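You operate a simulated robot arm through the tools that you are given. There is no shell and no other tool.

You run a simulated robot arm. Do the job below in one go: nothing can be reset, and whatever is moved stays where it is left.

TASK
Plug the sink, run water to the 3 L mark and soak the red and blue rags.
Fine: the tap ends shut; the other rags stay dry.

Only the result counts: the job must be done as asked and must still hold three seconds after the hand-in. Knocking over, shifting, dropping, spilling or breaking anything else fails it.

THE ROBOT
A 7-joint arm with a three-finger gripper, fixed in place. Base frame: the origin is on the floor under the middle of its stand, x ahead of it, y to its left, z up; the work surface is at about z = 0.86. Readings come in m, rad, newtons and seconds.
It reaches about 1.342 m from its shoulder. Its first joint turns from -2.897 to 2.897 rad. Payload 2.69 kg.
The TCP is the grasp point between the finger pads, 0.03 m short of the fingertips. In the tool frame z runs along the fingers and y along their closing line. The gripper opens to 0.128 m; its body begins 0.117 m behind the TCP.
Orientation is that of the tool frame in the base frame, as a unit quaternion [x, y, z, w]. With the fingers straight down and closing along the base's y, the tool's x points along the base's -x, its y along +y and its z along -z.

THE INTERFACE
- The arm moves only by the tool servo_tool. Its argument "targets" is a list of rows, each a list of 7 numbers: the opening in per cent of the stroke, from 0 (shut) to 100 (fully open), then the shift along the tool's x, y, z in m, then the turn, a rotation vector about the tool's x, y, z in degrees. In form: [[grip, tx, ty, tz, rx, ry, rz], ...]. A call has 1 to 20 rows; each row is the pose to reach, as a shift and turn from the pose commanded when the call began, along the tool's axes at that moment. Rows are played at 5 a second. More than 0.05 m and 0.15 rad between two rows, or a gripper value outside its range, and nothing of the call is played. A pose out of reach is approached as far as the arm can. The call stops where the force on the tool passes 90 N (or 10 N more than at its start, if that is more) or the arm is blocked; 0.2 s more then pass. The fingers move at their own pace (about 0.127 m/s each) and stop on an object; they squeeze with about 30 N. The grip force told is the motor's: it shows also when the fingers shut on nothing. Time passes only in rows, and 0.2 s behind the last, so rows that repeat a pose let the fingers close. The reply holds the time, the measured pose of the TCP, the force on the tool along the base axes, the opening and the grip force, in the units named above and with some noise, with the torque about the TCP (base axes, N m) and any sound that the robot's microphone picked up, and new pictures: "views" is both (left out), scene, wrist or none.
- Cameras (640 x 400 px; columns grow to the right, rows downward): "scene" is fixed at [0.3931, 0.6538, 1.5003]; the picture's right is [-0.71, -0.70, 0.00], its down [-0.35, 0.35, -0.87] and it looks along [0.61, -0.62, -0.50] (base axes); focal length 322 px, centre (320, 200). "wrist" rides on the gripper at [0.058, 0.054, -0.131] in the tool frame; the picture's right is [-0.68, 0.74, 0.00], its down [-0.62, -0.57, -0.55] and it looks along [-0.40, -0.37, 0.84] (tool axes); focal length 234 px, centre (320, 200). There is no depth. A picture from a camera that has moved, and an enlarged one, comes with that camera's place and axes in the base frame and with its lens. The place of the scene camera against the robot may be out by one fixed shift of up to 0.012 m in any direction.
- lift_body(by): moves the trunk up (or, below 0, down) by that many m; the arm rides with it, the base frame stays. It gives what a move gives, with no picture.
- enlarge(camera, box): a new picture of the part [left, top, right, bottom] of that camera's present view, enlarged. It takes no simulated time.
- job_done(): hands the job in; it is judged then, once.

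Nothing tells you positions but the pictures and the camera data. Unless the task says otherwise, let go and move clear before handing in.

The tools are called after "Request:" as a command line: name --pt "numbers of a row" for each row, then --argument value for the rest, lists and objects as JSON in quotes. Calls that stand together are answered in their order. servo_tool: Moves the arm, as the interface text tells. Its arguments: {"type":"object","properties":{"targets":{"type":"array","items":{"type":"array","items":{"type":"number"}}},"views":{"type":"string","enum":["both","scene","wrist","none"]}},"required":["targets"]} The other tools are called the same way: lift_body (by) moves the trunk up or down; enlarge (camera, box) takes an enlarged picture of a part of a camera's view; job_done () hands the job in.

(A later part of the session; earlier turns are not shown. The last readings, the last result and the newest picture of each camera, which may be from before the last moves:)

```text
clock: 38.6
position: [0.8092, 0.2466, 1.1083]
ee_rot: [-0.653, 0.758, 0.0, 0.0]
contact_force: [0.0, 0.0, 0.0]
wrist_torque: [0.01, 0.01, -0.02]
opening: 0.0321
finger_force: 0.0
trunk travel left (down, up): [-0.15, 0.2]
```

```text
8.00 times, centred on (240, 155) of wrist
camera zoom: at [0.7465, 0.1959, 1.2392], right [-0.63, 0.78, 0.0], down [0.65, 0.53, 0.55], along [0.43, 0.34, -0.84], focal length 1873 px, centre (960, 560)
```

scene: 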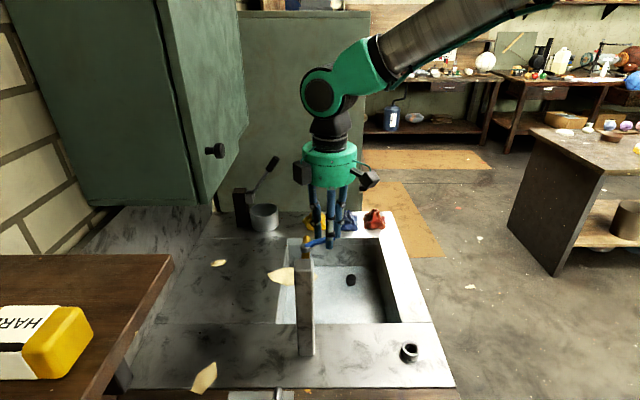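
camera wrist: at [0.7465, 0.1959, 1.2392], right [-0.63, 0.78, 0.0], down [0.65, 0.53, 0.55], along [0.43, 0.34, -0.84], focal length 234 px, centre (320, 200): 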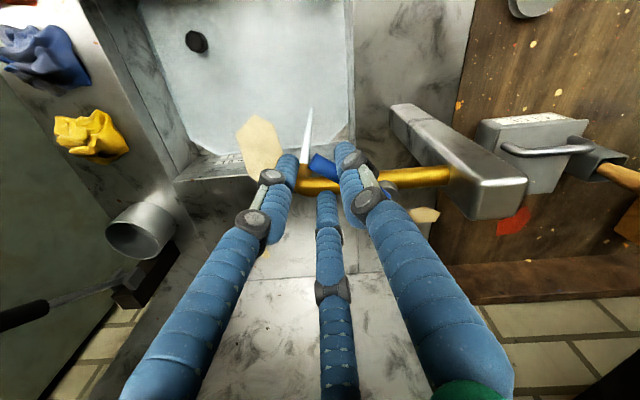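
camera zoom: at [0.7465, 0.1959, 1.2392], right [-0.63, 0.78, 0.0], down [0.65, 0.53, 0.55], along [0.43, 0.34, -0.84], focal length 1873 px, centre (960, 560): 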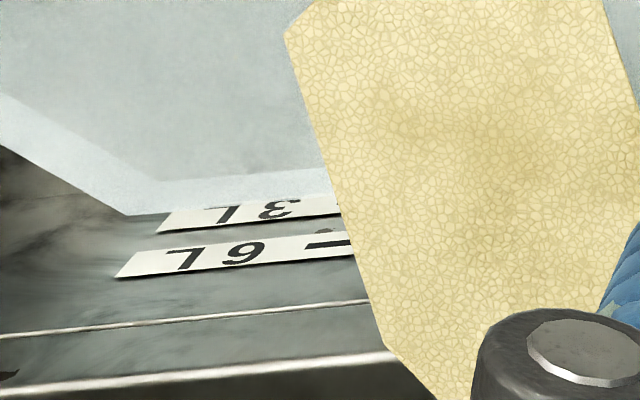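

The level is about 2.45 L with the waterline just under the middle of the 3L label. I'm closing the lever now; the closing motion adds some water and I'll top up after checking.

Request:
servo_tool --pt "25 0.00342 0.00718 0 0 0 8" --pt "25 0.00581 0.01476 0 0 0 16" --pt "25 0.00713 0.02261 0 0 0 24" --pt "25 0.00733 0.03056 0 0 0 32" --pt "25 0.00643 0.03846 0 0 0 40" --pt "25 0.00444 0.04616 0 0 0 48" --pt "25 0.0014 0.0535 0 0 0 56" --pt "25 -0.00264 0.06035 0 0 0 64" --pt "25 -0.00759 0.06658 0 0 0 72" --pt "25 -0.00759 0.06658 0 0 0 72" --views "both"

Request:
enlarge --camera "scene" --box '[330, 245, 390, 275]'

Request:
enlarge --camera "scene" --box '[280, 200, 370, 280]'

Request:
enlarge --camera "wrist" --box '[260, 110, 400, 230]'

```text
clock: 40.8
position: [0.7441, 0.2643, 1.1088]
ee_rot: [-0.082, 0.997, 0.0, 0.0]
contact_force: [1.9, -1.6, 0.9]
wrist_torque: [-0.04, -0.02, -0.07]
opening: 0.034
finger_force: 1.7
trunk travel left (down, up): [-0.15, 0.2]
camera wrist: at [0.6781, 0.3072, 1.2393], right [0.55, 0.84, 0.0], down [0.7, -0.46, 0.55], along [0.46, -0.3, -0.84], focal length 234 px, centre (320, 200)
```

scene: 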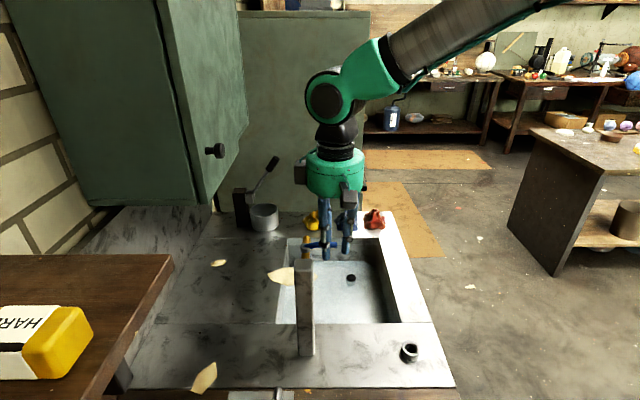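
wrist: 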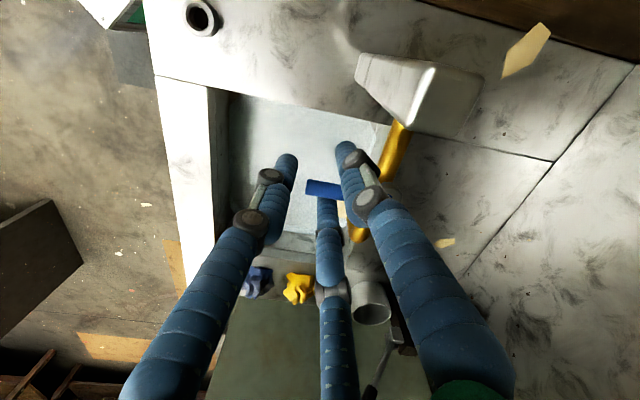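

```text
10.67 times, centred on (360, 260) of scene
camera zoom: at [0.3931, 0.6538, 1.5003], right [-0.71, -0.7, 0.0], down [-0.35, 0.35, -0.87], along [0.61, -0.62, -0.5], focal length 3438 px, centre (-107, -440)
```

zoom: 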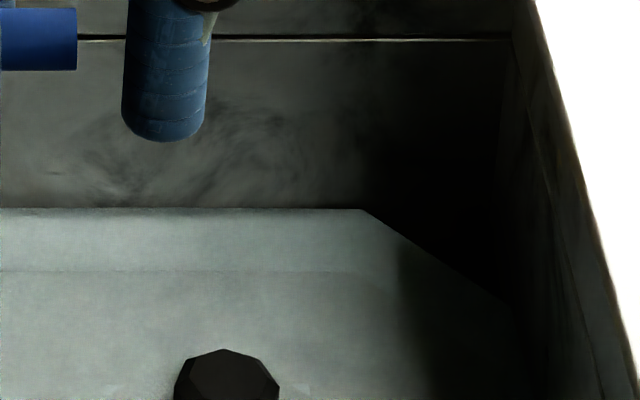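

```text
5.00 times, centred on (325, 240) of scene
camera zoom: at [0.3931, 0.6538, 1.5003], right [-0.71, -0.7, 0.0], down [-0.35, 0.35, -0.87], along [0.61, -0.62, -0.5], focal length 1612 px, centre (295, 0)
```

zoom: 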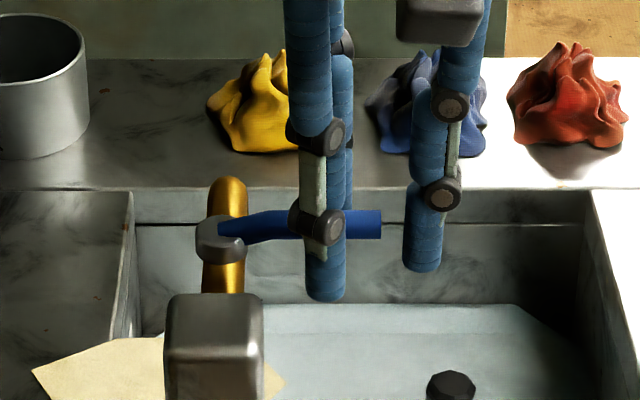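

```text
3.33 times, centred on (330, 170) of wrist
camera zoom: at [0.6781, 0.3072, 1.2393], right [0.55, 0.84, 0.0], down [0.7, -0.46, 0.55], along [0.46, -0.3, -0.84], focal length 781 px, centre (287, 300)
```

zoom: 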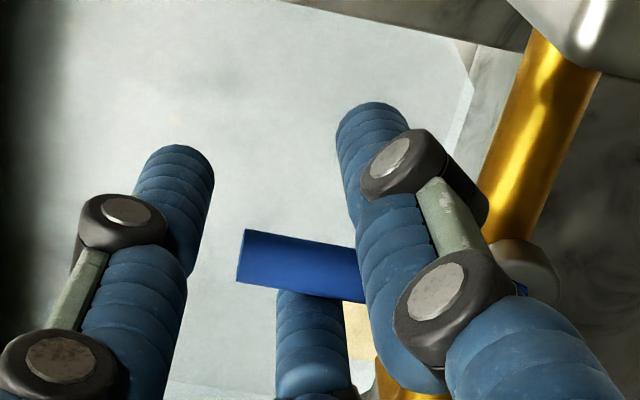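

The lever is back to its shut position with no stream, and the level reads about 2.66 L on my scale. I'm giving it one short controlled top-up of about 0.25 L, then closing again in the same motion.

Request:
servo_tool --pt "25 -0.00439 -0.00663 0 0 0 -8" --pt "25 -0.00966 -0.01259 0 0 0 -16" --pt "25 -0.0157 -0.01775 0 0 0 -24" --pt "25 -0.02241 -0.02202 0 0 0 -32" --pt "25 -0.02965 -0.02531 0 0 0 -40" --pt "25 -0.03727 -0.02757 0 0 0 -48" --pt "25 -0.04515 -0.02876 0 0 0 -56" --pt "25 -0.04515 -0.02876 0 0 0 -56" --pt "25 -0.04515 -0.02876 0 0 0 -56" --pt "25 -0.04515 -0.02876 0 0 0 -56" --pt "25 -0.04515 -0.02876 0 0 0 -56" --pt "25 -0.04515 -0.02876 0 0 0 -56" --pt "25 -0.03727 -0.02757 0 0 0 -48" --pt "25 -0.02965 -0.02531 0 0 0 -40" --pt "25 -0.02241 -0.02202 0 0 0 -32" --pt "25 -0.0157 -0.01775 0 0 0 -24" --pt "25 -0.00966 -0.01259 0 0 0 -16" --pt "25 -0.00439 -0.00663 0 0 0 -8" --pt "25 0 0 0 0 0 0" --pt "25 0 0 0 0 0 0" --views "wrist"

Request:
enlarge --camera "scene" --box '[330, 245, 390, 275]'

Request:
enlarge --camera "scene" --box '[280, 200, 370, 280]'

```text
clock: 45.0
position: [0.7444, 0.2637, 1.1085]
ee_rot: [-0.082, 0.997, 0.0, -0.001]
contact_force: [1.8, -2.7, 0.4]
wrist_torque: [-0.04, -0.1, -0.02]
opening: 0.0343
finger_force: 1.6
trunk travel left (down, up): [-0.15, 0.2]
camera wrist: at [0.6777, 0.3068, 1.2393], right [0.55, 0.84, 0.0], down [0.7, -0.46, 0.55], along [0.46, -0.3, -0.84], focal length 234 px, centre (320, 200)
```

wrist: 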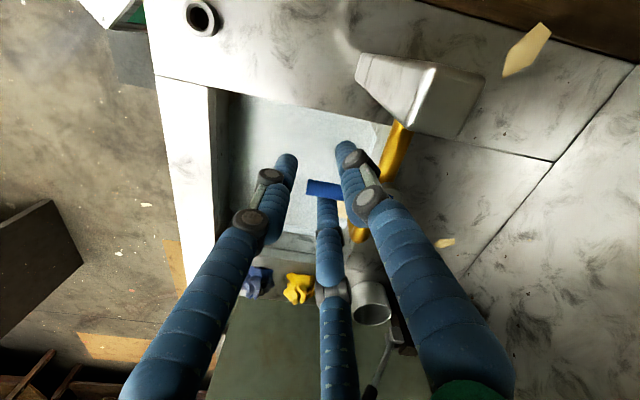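

```text
10.67 times, centred on (360, 260) of scene
camera zoom: at [0.3931, 0.6538, 1.5003], right [-0.71, -0.7, 0.0], down [-0.35, 0.35, -0.87], along [0.61, -0.62, -0.5], focal length 3438 px, centre (-107, -440)
```

zoom: 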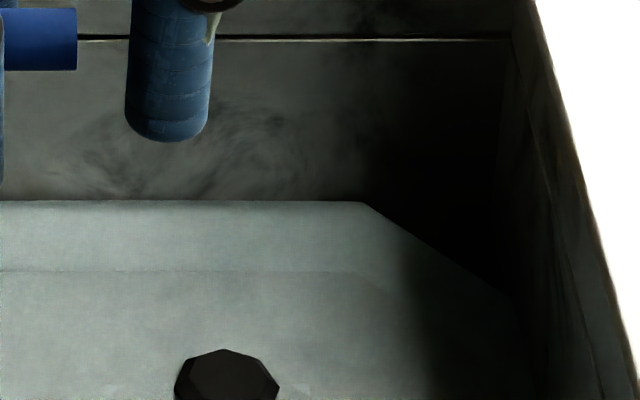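

```text
5.00 times, centred on (325, 240) of scene
camera zoom: at [0.3931, 0.6538, 1.5003], right [-0.71, -0.7, 0.0], down [-0.35, 0.35, -0.87], along [0.61, -0.62, -0.5], focal length 1612 px, centre (295, 0)
```

zoom: 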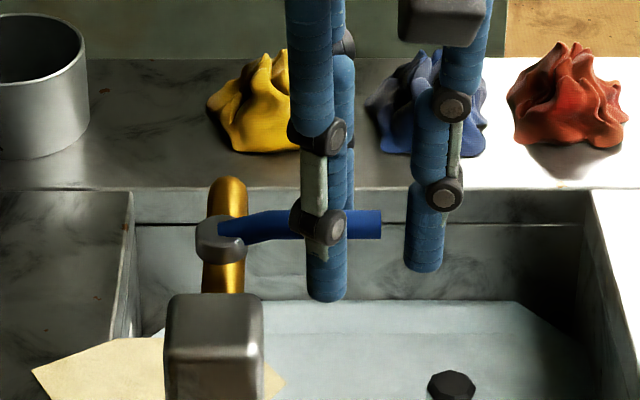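

The level now reads about 2.98 L on my scale. I'm releasing the lever cage, rising clear, and moving to a viewpoint where the 3L line itself is visible.

Request:
servo_tool --pt "35 0 0 0 0 0 0" --pt "35 0 0 0 0 0 0" --pt "35 0 0 -0.03 0 0 0" --pt "35 0 0 -0.07 0 0 0" --pt "35 0 0 -0.115 0 0 0" --pt "35 0 0 -0.115 0 0 0" --views "scene"

Request:
servo_tool --pt "35 -0.0039 -0.0341 0 0 0 -7.5" --pt "35 -0.0078 -0.0682 0 0 0 -15" --pt "35 -0.0117 -0.1022 0 0 0 -22.5" --pt "35 -0.0156 -0.1363 0 0 0 -30" --pt "35 -0.0194 -0.1704 0 0 0 -37.5" --pt "35 -0.0233 -0.2045 0 0 0 -45" --pt "35 -0.0272 -0.2385 0 0 0 -52.5" --pt "35 -0.0311 -0.2726 0 0 0 -60" --pt "35 -0.0311 -0.2726 0.04 0 0 -60" --pt "35 -0.0311 -0.2726 0.08 0 0 -60" --pt "35 -0.0311 -0.2726 0.08 0 0 -60" --views "both"

```text
clock: 46.4
position: [0.7451, 0.2627, 1.224]
ee_rot: [-0.083, 0.997, 0.0, 0.0]
contact_force: [-0.2, -0.5, 0.5]
wrist_torque: [-0.01, -0.05, -0.02]
opening: 0.0451
finger_force: 0.1
trunk travel left (down, up): [-0.15, 0.2]
```

scene: 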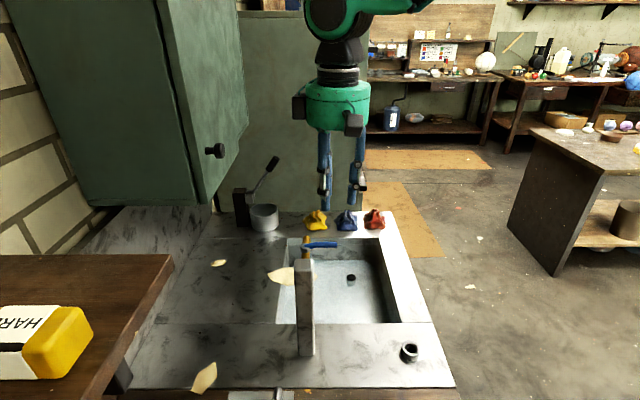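

```text
clock: 48.8
position: [0.8215, 0.0005, 1.1435]
ee_rot: [-0.57, 0.821, 0.0, 0.0]
contact_force: [0.8, 0.2, 0.8]
wrist_torque: [0.0, 0.03, -0.03]
opening: 0.0448
finger_force: 0.1
trunk travel left (down, up): [-0.15, 0.2]
camera wrist: at [0.7508, -0.0358, 1.2738], right [-0.45, 0.89, 0.0], down [0.75, 0.38, 0.55], along [0.49, 0.25, -0.84], focal length 234 px, centre (320, 200)
```

scene: 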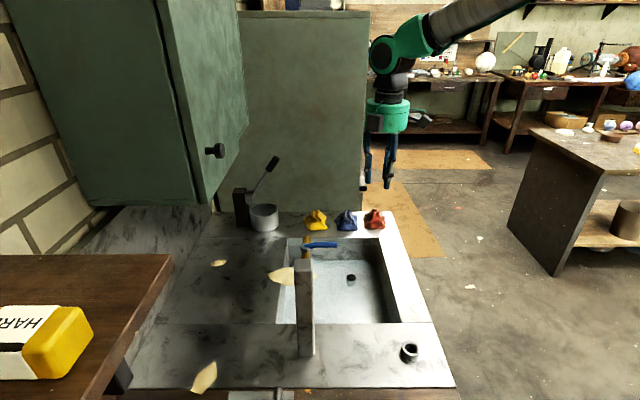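
wrist: 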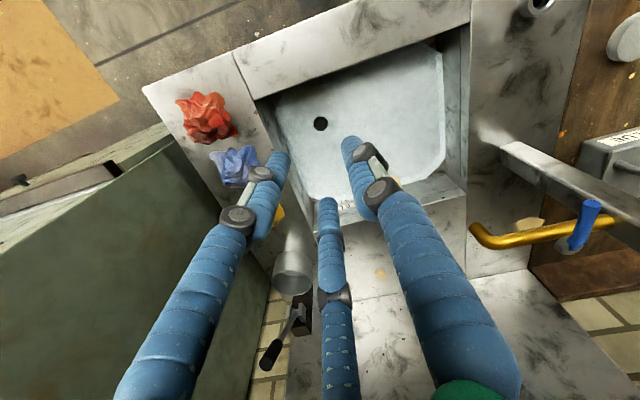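

The tap is shut with the lever across the pipe and no stream. I'm zooming in on the 3L label between the fingers and on the tap.

Request:
enlarge --camera "wrist" --box '[310, 170, 400, 230]'

Request:
enlarge --camera "scene" --box '[330, 245, 390, 275]'

Request:
enlarge --camera "scene" --box '[280, 210, 370, 290]'

```text
6.67 times, centred on (355, 200) of wrist
camera zoom: at [0.7508, -0.0358, 1.2738], right [-0.45, 0.89, 0.0], down [0.75, 0.38, 0.55], along [0.49, 0.25, -0.84], focal length 1561 px, centre (87, 200)
```

zoom: 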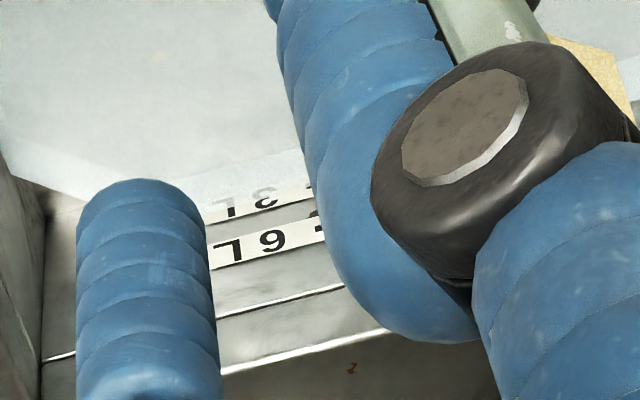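

```text
10.67 times, centred on (360, 260) of scene
camera zoom: at [0.3931, 0.6538, 1.5003], right [-0.71, -0.7, 0.0], down [-0.35, 0.35, -0.87], along [0.61, -0.62, -0.5], focal length 3438 px, centre (-107, -440)
```

zoom: 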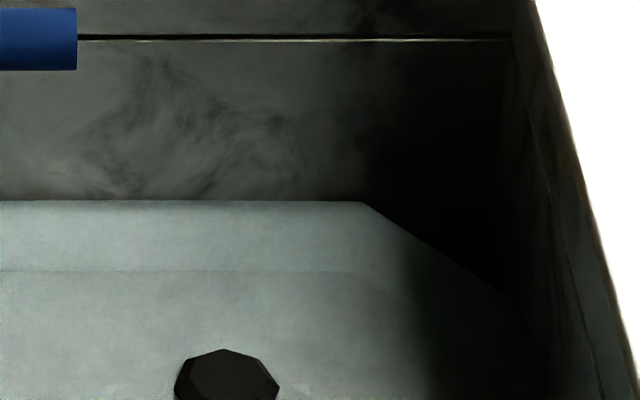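

```text
5.00 times, centred on (325, 250) of scene
camera zoom: at [0.3931, 0.6538, 1.5003], right [-0.71, -0.7, 0.0], down [-0.35, 0.35, -0.87], along [0.61, -0.62, -0.5], focal length 1612 px, centre (295, -50)
```

zoom: 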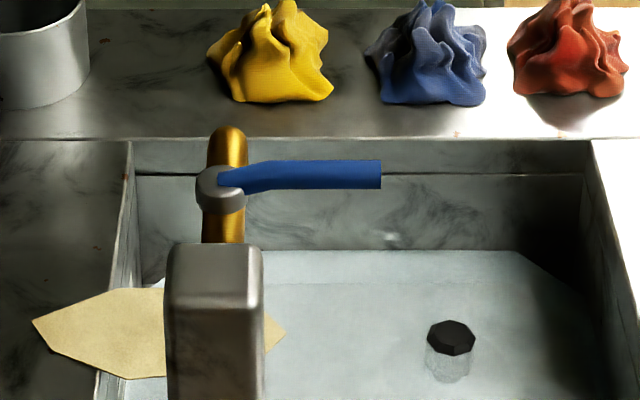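

The waterline runs through the middle of the "3L" characters, and the level is steady with the tap shut. I'm opening the fingers to uncover the black line itself.

Request:
servo_tool --pt "70 0 0 0 0 0 0" --pt "100 0 0 0 0 0 0" --pt "100 0 0 0 0 0 0" --views "wrist"

Request:
enlarge --camera "wrist" --box '[320, 170, 400, 230]'

Request:
enlarge --camera "wrist" --box '[335, 180, 375, 210]'

```text
clock: 49.6
position: [0.8208, 0.0014, 1.1436]
ee_rot: [-0.57, 0.822, 0.0, 0.0]
contact_force: [0.0, -0.1, -0.6]
wrist_torque: [-0.01, -0.03, 0.0]
opening: 0.1282
finger_force: 0.1
trunk travel left (down, up): [-0.15, 0.2]
camera wrist: at [0.7502, -0.0358, 1.2742], right [-0.45, 0.89, 0.0], down [0.75, 0.38, 0.55], along [0.49, 0.25, -0.84], focal length 234 px, centre (320, 200)
```

wrist: 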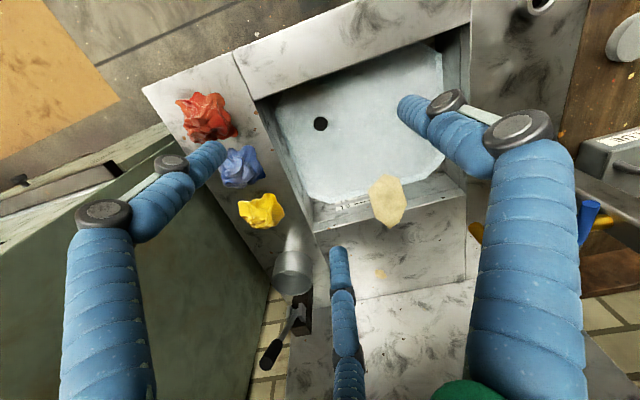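

```text
6.67 times, centred on (360, 200) of wrist
camera zoom: at [0.7502, -0.0358, 1.2742], right [-0.45, 0.89, 0.0], down [0.75, 0.38, 0.55], along [0.49, 0.25, -0.84], focal length 1561 px, centre (53, 200)
```

zoom: 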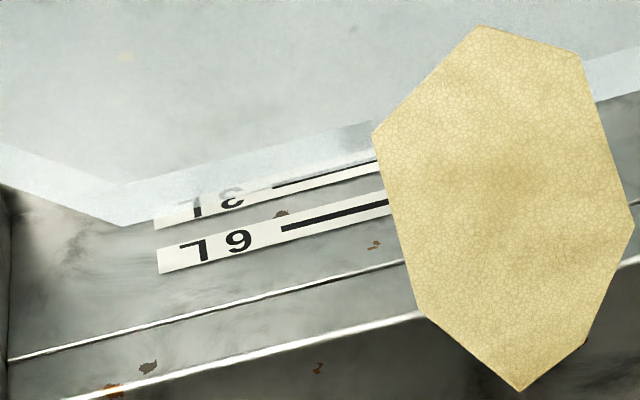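

```text
13.33 times, centred on (355, 195) of wrist
camera zoom: at [0.7502, -0.0358, 1.2742], right [-0.45, 0.89, 0.0], down [0.75, 0.38, 0.55], along [0.49, 0.25, -0.84], focal length 3122 px, centre (-147, 267)
```

zoom: 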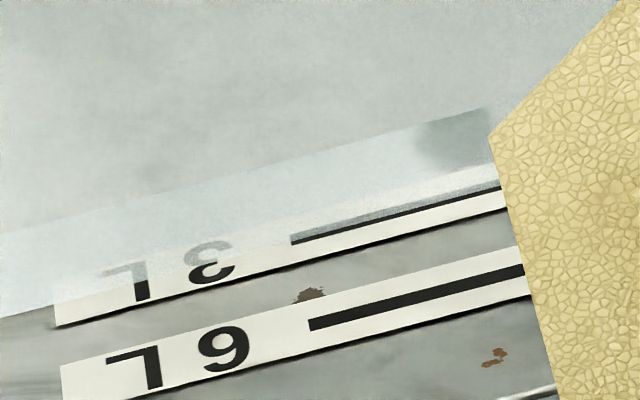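

The waterline cuts exactly through the middle of the 3L black line, so the fill is right and the tap is shut. Next are the rags; I'm zooming in on red and blue to locate them and judge their size.

Request:
enlarge --camera "wrist" --box '[160, 80, 300, 240]'

Request:
enlarge --camera "scene" --box '[295, 195, 405, 245]'

```text
2.50 times, centred on (230, 160) of wrist
camera zoom: at [0.7502, -0.0358, 1.2742], right [-0.45, 0.89, 0.0], down [0.75, 0.38, 0.55], along [0.49, 0.25, -0.84], focal length 585 px, centre (545, 300)
```

zoom: 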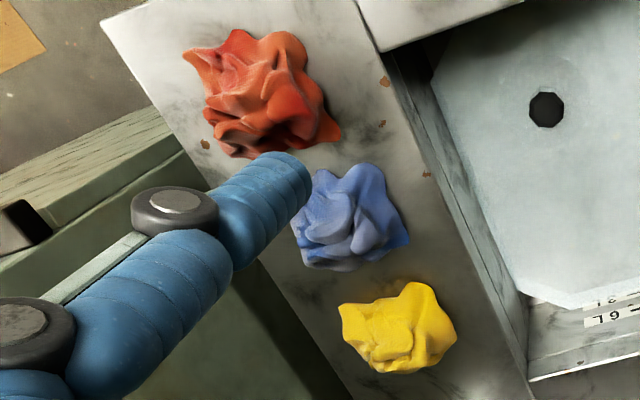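

```text
5.82 times, centred on (350, 220) of scene
camera zoom: at [0.3931, 0.6538, 1.5003], right [-0.71, -0.7, 0.0], down [-0.35, 0.35, -0.87], along [0.61, -0.62, -0.5], focal length 1875 px, centre (146, 84)
```

zoom: 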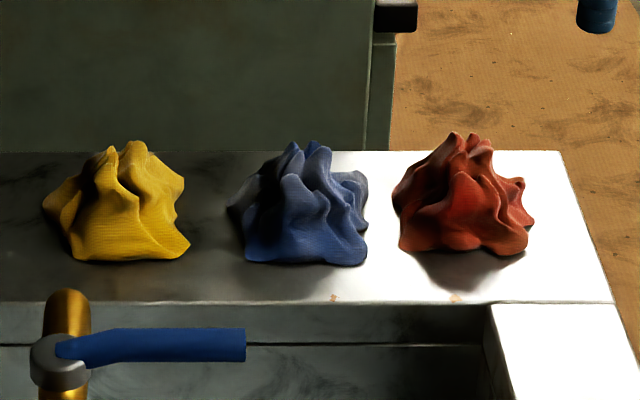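

The rags are roughly 8 cm wide heaps about 5–6 cm tall; red is near (0.918, −0.151) and blue near (0.975, −0.081), with a tall cupboard behind blue. I'm moving above the red rag with the tool turned so no finger points at its blue neighbour.

Request:
servo_tool --pt "100 0.0155 -0.0206 0.003 0 0 7.786" --pt "100 0.0311 -0.0412 0.006 0 0 15.571" --pt "100 0.0466 -0.0618 0.009 0 0 23.357" --pt "100 0.0622 -0.0825 0.012 0 0 31.143" --pt "100 0.0777 -0.1031 0.015 0 0 38.929" --pt "100 0.0933 -0.1237 0.018 0 0 46.714" --pt "100 0.1088 -0.1443 0.02 0 0 54.5" --pt "100 0.1088 -0.1443 0.02 0 0 54.5" --views "both"

Request:
enlarge --camera "wrist" --box '[240, 80, 420, 240]'

Request:
enlarge --camera "scene" --box '[300, 120, 430, 250]'

```text
clock: 51.4
position: [0.9192, -0.1537, 1.1227]
ee_rot: [-0.129, 0.992, 0.0, 0.0]
contact_force: [-0.3, 0.4, 0.0]
wrist_torque: [0.04, 0.01, -0.02]
opening: 0.1278
finger_force: 0.1
trunk travel left (down, up): [-0.15, 0.2]
camera wrist: at [0.8481, -0.1178, 1.2534], right [0.46, 0.89, 0.0], down [0.74, -0.39, 0.55], along [0.49, -0.25, -0.84], focal length 234 px, centre (320, 200)
```

scene: 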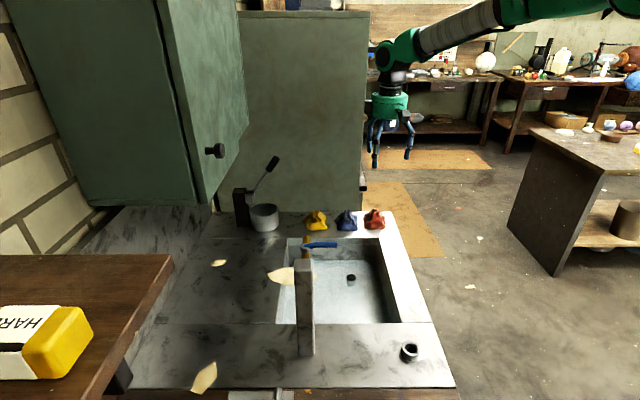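
wrist: 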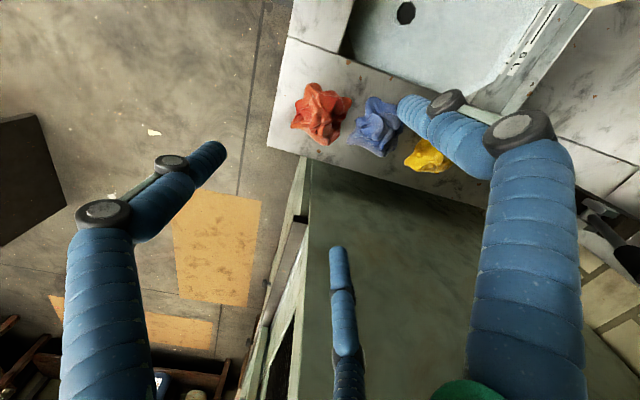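

```text
2.50 times, centred on (330, 160) of wrist
camera zoom: at [0.8481, -0.1178, 1.2534], right [0.46, 0.89, 0.0], down [0.74, -0.39, 0.55], along [0.49, -0.25, -0.84], focal length 585 px, centre (295, 300)
```

zoom: 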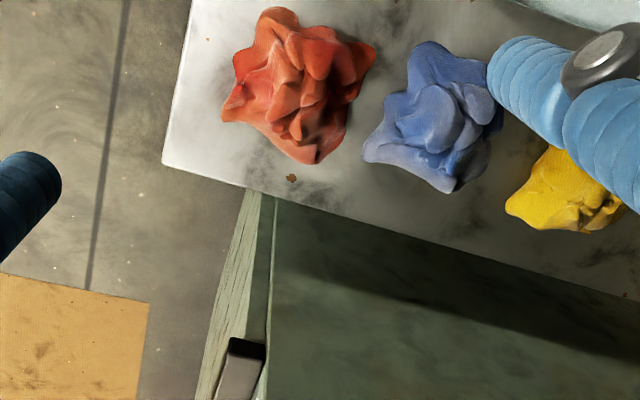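

```text
3.08 times, centred on (365, 185) of scene
camera zoom: at [0.3931, 0.6538, 1.5003], right [-0.71, -0.7, 0.0], down [-0.35, 0.35, -0.87], along [0.61, -0.62, -0.5], focal length 992 px, centre (182, 246)
```

zoom: 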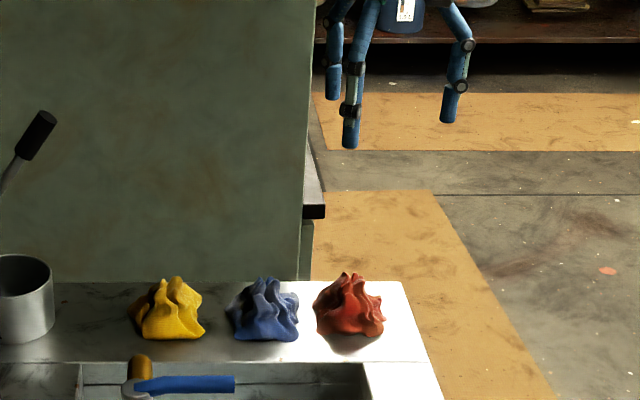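

The red rag sits just ahead of the tool centre by roughly 8 mm. I'm correcting for that and lowering to z ≈ 0.95 to check alignment over it.

Request:
servo_tool --pt "95 -0.0059 -0.0054 0.045 0 0 0" --pt "95 -0.0059 -0.0054 0.09 0 0 0" --pt "95 -0.0059 -0.0054 0.13 0 0 0" --pt "95 -0.0059 -0.0054 0.165 0 0 0" --pt "95 -0.0059 -0.0054 0.165 0 0 0" --views "both"

Request:
enlarge --camera "wrist" --box '[220, 80, 420, 260]'

Request:
enlarge --camera "scene" --box '[310, 140, 420, 250]'

```text
clock: 52.6
position: [0.923, -0.1565, 0.9574]
ee_rot: [-0.13, 0.992, 0.0, 0.001]
contact_force: [0.4, 0.2, 0.2]
wrist_torque: [0.01, -0.02, -0.02]
opening: 0.1216
finger_force: 0.1
trunk travel left (down, up): [-0.15, 0.2]
camera wrist: at [0.8526, -0.1197, 1.0883], right [0.46, 0.89, 0.0], down [0.74, -0.39, 0.55], along [0.49, -0.25, -0.84], focal length 234 px, centre (320, 200)
```

scene: 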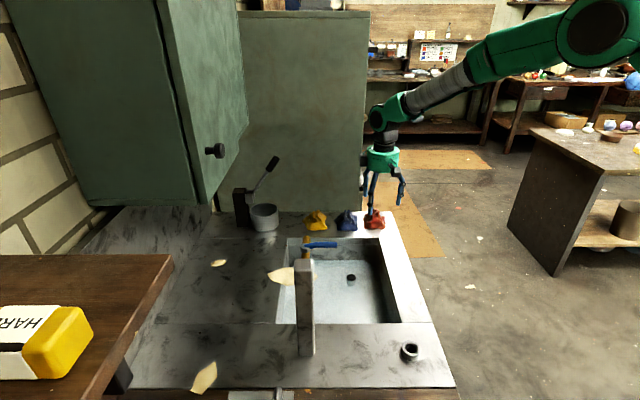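
wrist: 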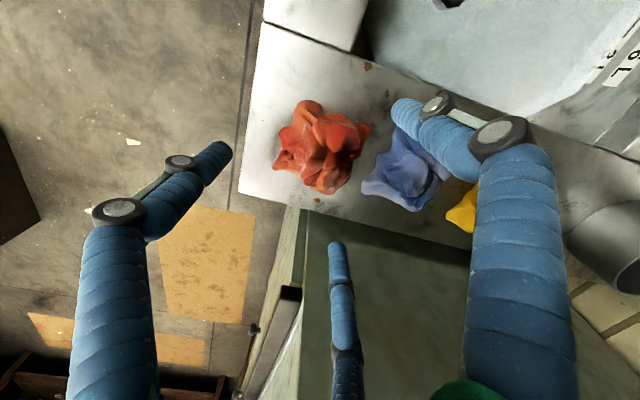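

```text
2.22 times, centred on (320, 170) of wrist
camera zoom: at [0.8526, -0.1197, 1.0883], right [0.46, 0.89, 0.0], down [0.74, -0.39, 0.55], along [0.49, -0.25, -0.84], focal length 520 px, centre (320, 267)
```

zoom: 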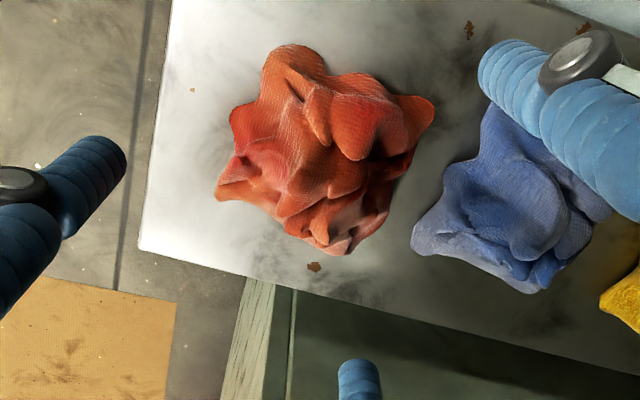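

```text
3.64 times, centred on (365, 195) of scene
camera zoom: at [0.3931, 0.6538, 1.5003], right [-0.71, -0.7, 0.0], down [-0.35, 0.35, -0.87], along [0.61, -0.62, -0.5], focal length 1172 px, centre (156, 218)
```

zoom: 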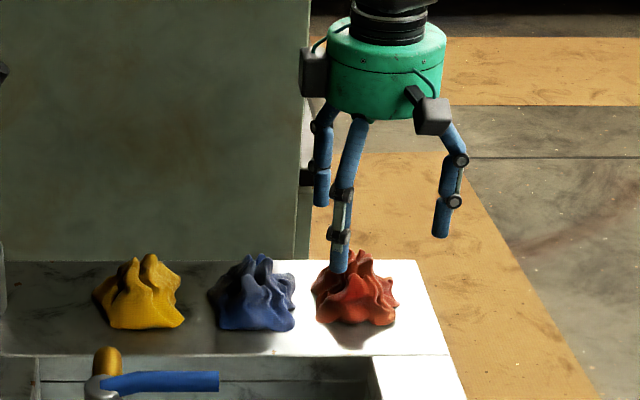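

The red rag is centred under the grasp point and the fingers clear the blue one. I'm going down around it.

Request:
servo_tool --pt "95 0 0 0.025 0 0 0" --pt "95 0 0 0.045 0 0 0" --pt "95 0 0 0.059 0 0 0" --pt "95 0 0 0.059 0 0 0" --views "both"

Request:
enlarge --camera "scene" --box '[320, 170, 420, 250]'

```text
clock: 53.6
position: [0.9237, -0.1557, 0.9005]
ee_rot: [-0.131, 0.991, 0.0, 0.0]
contact_force: [0.2, -0.3, -1.1]
wrist_torque: [0.02, -0.03, 0.02]
opening: 0.1216
finger_force: 0.0
trunk travel left (down, up): [-0.15, 0.2]
camera wrist: at [0.853, -0.1195, 1.0302], right [0.46, 0.89, 0.0], down [0.74, -0.39, 0.55], along [0.49, -0.25, -0.84], focal length 234 px, centre (320, 200)
```

scene: 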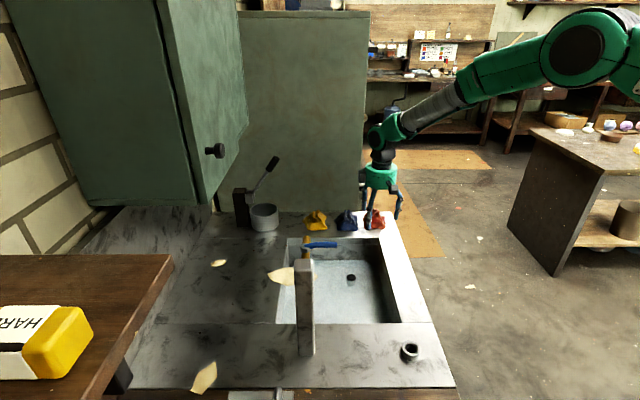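
wrist: 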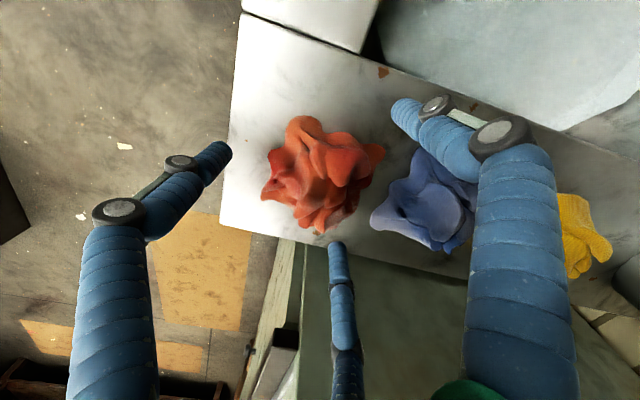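

```text
5.00 times, centred on (370, 210) of scene
camera zoom: at [0.3931, 0.6538, 1.5003], right [-0.71, -0.7, 0.0], down [-0.35, 0.35, -0.87], along [0.61, -0.62, -0.5], focal length 1612 px, centre (70, 150)
```

zoom: 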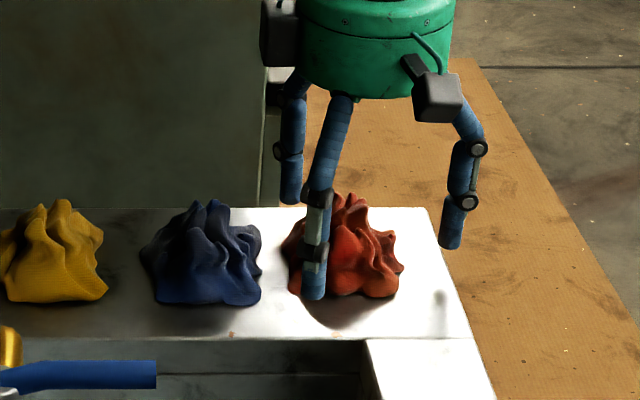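

All three fingers surround the red rag with no contact yet. I'm closing on it.

Request:
servo_tool --pt "80 0 0 0.003 0 0 0" --pt "60 0 0 0.003 0 0 0" --pt "40 0 0 0.003 0 0 0" --pt "20 0 0 0.003 0 0 0" --pt "0 0 0 0.003 0 0 0" --pt "0 0 0 0.003 0 0 0" --pt "0 0 0 0.003 0 0 0" --views "both"

Request:
enlarge --camera "scene" --box '[320, 170, 420, 250]'

Request:
enlarge --camera "wrist" --box '[240, 100, 420, 240]'

```text
clock: 55.2
position: [0.9237, -0.1572, 0.8977]
ee_rot: [-0.131, 0.991, 0.0, 0.0]
contact_force: [-0.6, -0.9, 4.5]
wrist_torque: [-0.11, 0.06, 0.02]
opening: 0.0667
finger_force: 30.0
trunk travel left (down, up): [-0.15, 0.2]
camera wrist: at [0.8529, -0.1198, 1.028], right [0.46, 0.89, 0.0], down [0.74, -0.39, 0.55], along [0.49, -0.25, -0.84], focal length 234 px, centre (320, 200)
```

scene: 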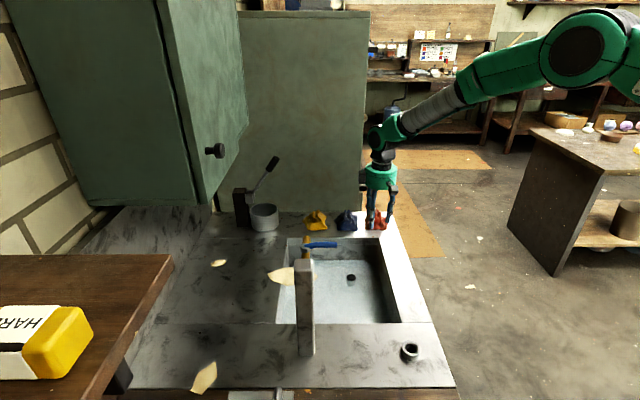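
wrist: 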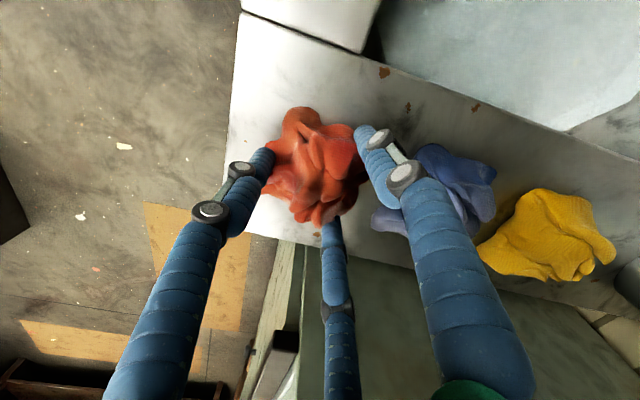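

```text
5.00 times, centred on (370, 210) of scene
camera zoom: at [0.3931, 0.6538, 1.5003], right [-0.71, -0.7, 0.0], down [-0.35, 0.35, -0.87], along [0.61, -0.62, -0.5], focal length 1612 px, centre (70, 150)
```

zoom: 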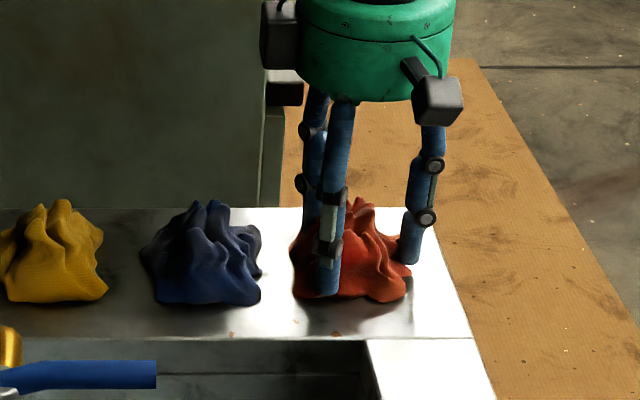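

```text
2.86 times, centred on (330, 170) of wrist
camera zoom: at [0.8529, -0.1198, 1.028], right [0.46, 0.89, 0.0], down [0.74, -0.39, 0.55], along [0.49, -0.25, -0.84], focal length 669 px, centre (291, 286)
```

zoom: 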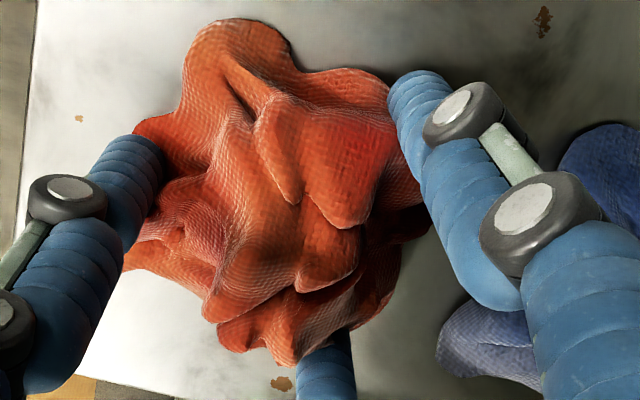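

The rag is held at 67 mm opening with full squeeze. I'm lifting it a little to test the grip.

Request:
servo_tool --pt "0 0 0 -0.01 0 0 0" --pt "0 0 0 -0.025 0 0 0" --pt "0 0 0 -0.05 0 0 0" --pt "0 0 0 -0.05 0 0 0" --views "scene"

Request:
enlarge --camera "scene" --box '[320, 160, 420, 240]'

```text
clock: 56.2
position: [0.9247, -0.1566, 0.9474]
ee_rot: [-0.13, 0.992, 0.0, 0.0]
contact_force: [-1.1, 0.9, 0.1]
wrist_torque: [-0.01, -0.02, 0.01]
opening: 0.0667
finger_force: 30.4
trunk travel left (down, up): [-0.15, 0.2]
```

scene: 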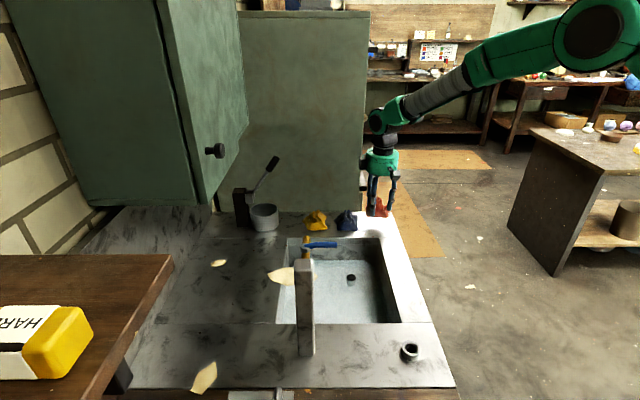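

```text
5.00 times, centred on (370, 200) of scene
camera zoom: at [0.3931, 0.6538, 1.5003], right [-0.71, -0.7, 0.0], down [-0.35, 0.35, -0.87], along [0.61, -0.62, -0.5], focal length 1612 px, centre (70, 200)
```

zoom: 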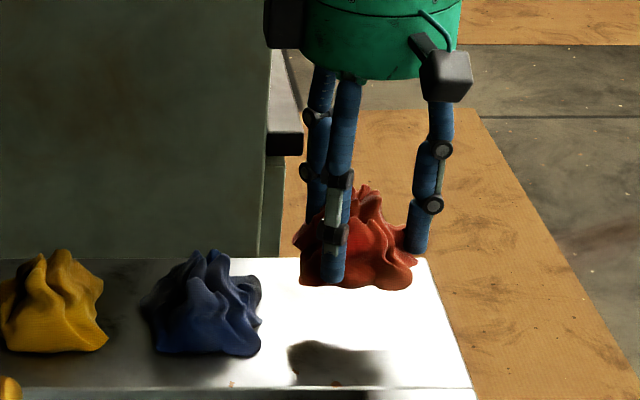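

The red rag is lifted cleanly. I'm raising it further and carrying it over the sink to a clear spot away from the plug and tap.

Request:
servo_tool --pt "0 0 0 -0.05 0 0 0" --pt "0 0 0 -0.1 0 0 0" --pt "0 0.0089 0.0402 -0.1 0 0 0" --pt "0 0.0178 0.0804 -0.1 0 0 0" --pt "0 0.0267 0.1206 -0.1 0 0 0" --pt "0 0.0355 0.1607 -0.1 0 0 0" --pt "0 0.0444 0.2009 -0.1 0 0 0" --pt "0 0.0533 0.2411 -0.1 0 0 0" --pt "0 0.0622 0.2813 -0.1 0 0 0" --pt "0 0.0622 0.2813 -0.1 0 0 0" --views "both"

```text
clock: 58.4
position: [0.7895, 0.103, 1.0461]
ee_rot: [-0.131, 0.991, 0.0, 0.0]
contact_force: [-0.6, 1.3, -0.5]
wrist_torque: [-0.04, -0.01, 0.0]
opening: 0.0665
finger_force: 30.2
trunk travel left (down, up): [-0.15, 0.2]
camera wrist: at [0.7194, 0.139, 1.1764], right [0.46, 0.89, 0.0], down [0.74, -0.39, 0.55], along [0.49, -0.25, -0.84], focal length 234 px, centre (320, 200)
```

scene: 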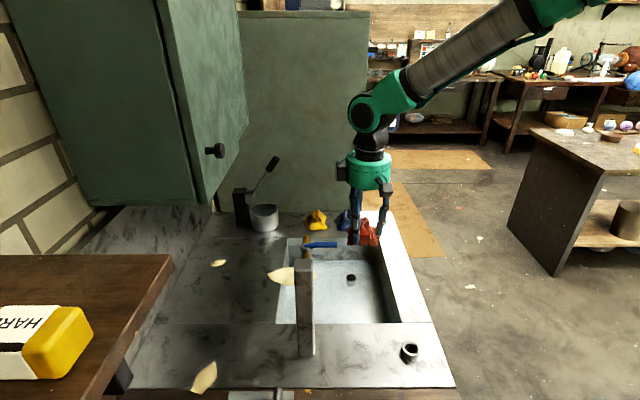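
wrist: 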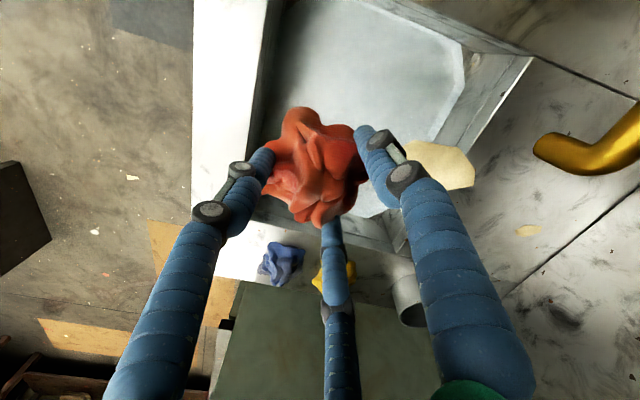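

I'm lowering the rag into the sink in two stages, watching for any contact.

Request:
servo_tool --pt "0 0 0 0.045 0 0 0" --pt "0 0 0 0.09 0 0 0" --pt "0 0 0 0.135 0 0 0" --pt "0 0 0 0.17 0 0 0" --pt "0 0 0 0.17 0 0 0" --views "both"

Request:
enlarge --camera "scene" --box '[300, 200, 430, 320]'

```text
clock: 59.6
position: [0.7901, 0.0999, 0.8755]
ee_rot: [-0.131, 0.991, 0.0, 0.0]
contact_force: [0.7, 0.8, -1.2]
wrist_torque: [0.02, 0.03, 0.03]
opening: 0.0666
finger_force: 30.0
trunk travel left (down, up): [-0.15, 0.2]
camera wrist: at [0.7198, 0.1366, 1.0061], right [0.46, 0.89, 0.0], down [0.74, -0.39, 0.55], along [0.49, -0.25, -0.84], focal length 234 px, centre (320, 200)
```

scene: 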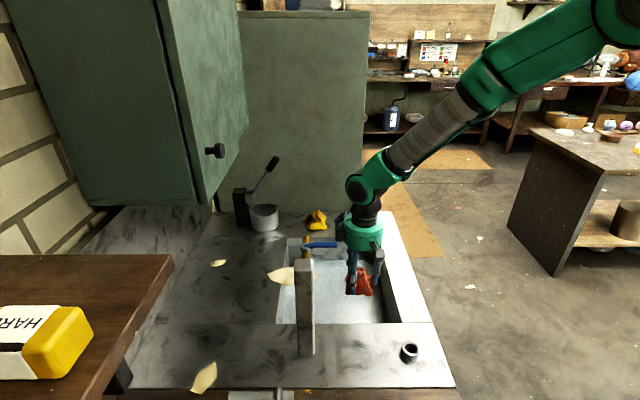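
wrist: 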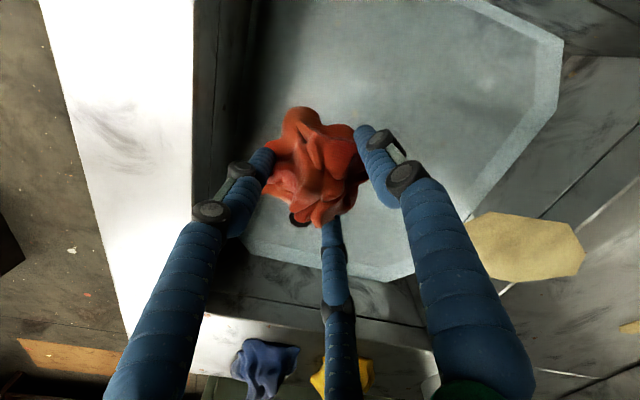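

```text
3.33 times, centred on (365, 260) of scene
camera zoom: at [0.3931, 0.6538, 1.5003], right [-0.71, -0.7, 0.0], down [-0.35, 0.35, -0.87], along [0.61, -0.62, -0.5], focal length 1074 px, centre (170, 0)
```

zoom: 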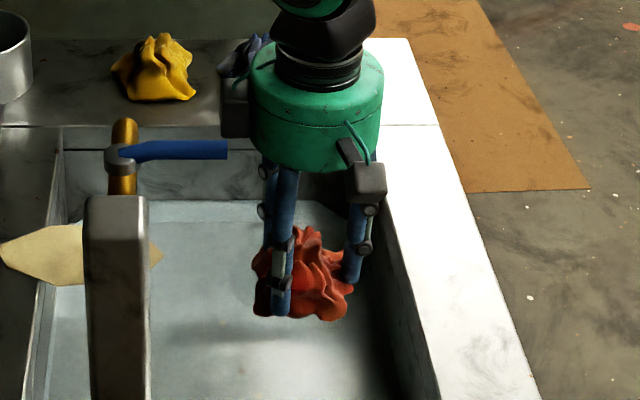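

Everything is clear, so I'm lowering the red rag into the water and watching the force.

Request:
servo_tool --pt "0 0 0 0.025 0 0 0" --pt "0 0 0 0.05 0 0 0" --pt "0 0 0 0.075 0 0 0" --pt "0 0 0 0.095 0 0 0" --pt "0 0 0 0.095 0 0 0" --views "both"

Request:
enlarge --camera "scene" --box '[300, 200, 430, 320]'

```text
clock: 60.8
position: [0.7931, 0.0982, 0.7808]
ee_rot: [-0.13, 0.991, -0.001, 0.0]
contact_force: [0.5, 0.2, -0.8]
wrist_torque: [0.0, 0.01, -0.02]
opening: 0.0666
finger_force: 30.0
trunk travel left (down, up): [-0.15, 0.2]
camera wrist: at [0.7218, 0.1338, 0.9121], right [0.46, 0.89, 0.0], down [0.74, -0.39, 0.55], along [0.49, -0.25, -0.84], focal length 234 px, centre (320, 200)
```

scene: 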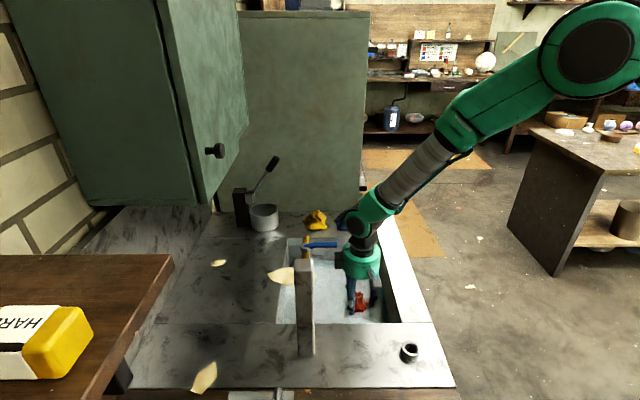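
wrist: 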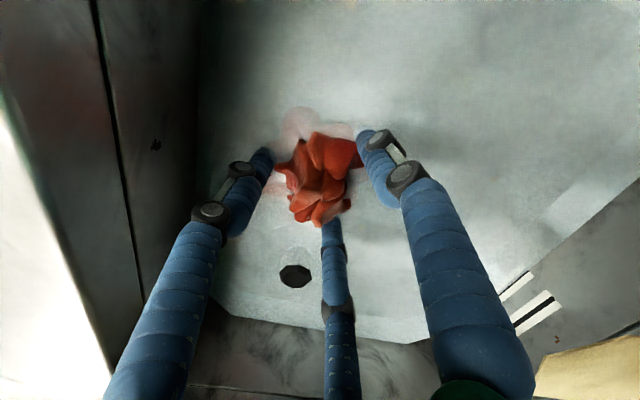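

```text
3.33 times, centred on (365, 260) of scene
camera zoom: at [0.3931, 0.6538, 1.5003], right [-0.71, -0.7, 0.0], down [-0.35, 0.35, -0.87], along [0.61, -0.62, -0.5], focal length 1074 px, centre (170, 0)
```

zoom: 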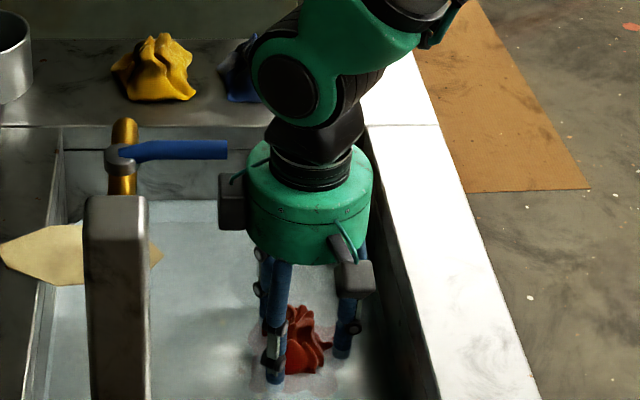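

The rag is about half under water. I'm lowering it the last few millimetres to the sink floor, then opening gently and backing straight up.

Request:
servo_tool --pt "0 0 0 0.004 0 0 0" --pt "0 0 0 0.008 0 0 0" --pt "0 0 0 0.008 0 0 0" --pt "55 0 0 0.008 0 0 0" --pt "62 0 0 0.008 0 0 0" --pt "72 0 0 0.008 0 0 0" --pt "72 0 0 0.008 0 0 0" --pt "72 0 0 -0.02 0 0 0" --pt "72 0 0 -0.06 0 0 0" --pt "72 0 0 -0.105 0 0 0" --pt "72 0 0 -0.15 0 0 0" --pt "72 0 0 -0.15 0 0 0" --views "both"

Request:
enlarge --camera "scene" --box '[300, 200, 430, 320]'

Request:
enlarge --camera "wrist" --box '[220, 60, 420, 240]'

```text
clock: 63.4
position: [0.793, 0.0995, 0.9313]
ee_rot: [-0.13, 0.991, 0.001, 0.0]
contact_force: [-0.1, -0.3, 0.3]
wrist_torque: [-0.01, -0.04, 0.01]
opening: 0.0923
finger_force: 0.0
trunk travel left (down, up): [-0.15, 0.2]
camera wrist: at [0.7224, 0.1358, 1.0618], right [0.46, 0.89, 0.0], down [0.74, -0.39, 0.55], along [0.49, -0.25, -0.84], focal length 234 px, centre (320, 200)
```

scene: 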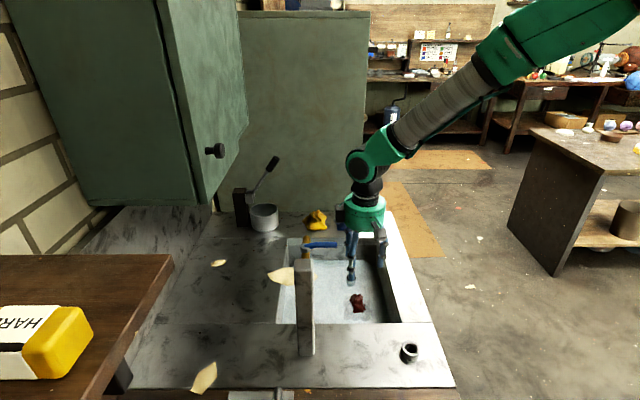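
wrist: 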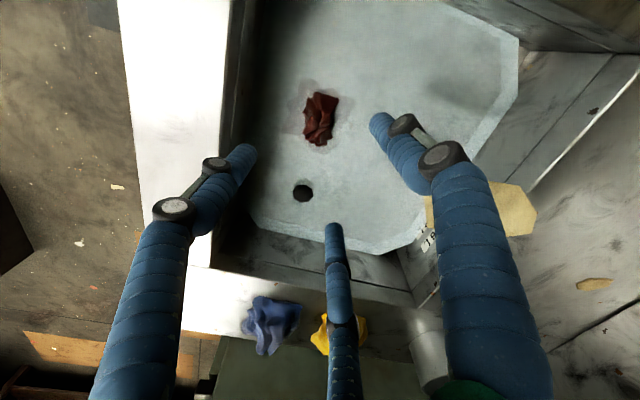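

```text
3.33 times, centred on (365, 260) of scene
camera zoom: at [0.3931, 0.6538, 1.5003], right [-0.71, -0.7, 0.0], down [-0.35, 0.35, -0.87], along [0.61, -0.62, -0.5], focal length 1074 px, centre (170, 0)
```

zoom: 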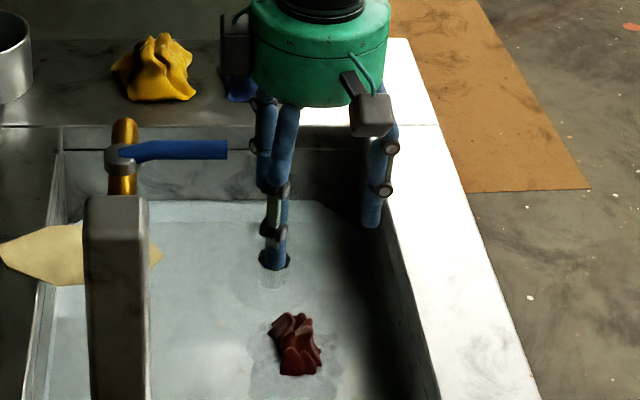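

```text
2.22 times, centred on (320, 150) of wrist
camera zoom: at [0.7224, 0.1358, 1.0618], right [0.46, 0.89, 0.0], down [0.74, -0.39, 0.55], along [0.49, -0.25, -0.84], focal length 520 px, centre (320, 311)
```

zoom: 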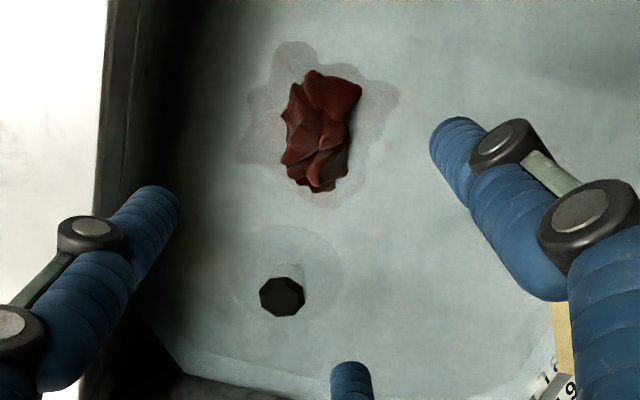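

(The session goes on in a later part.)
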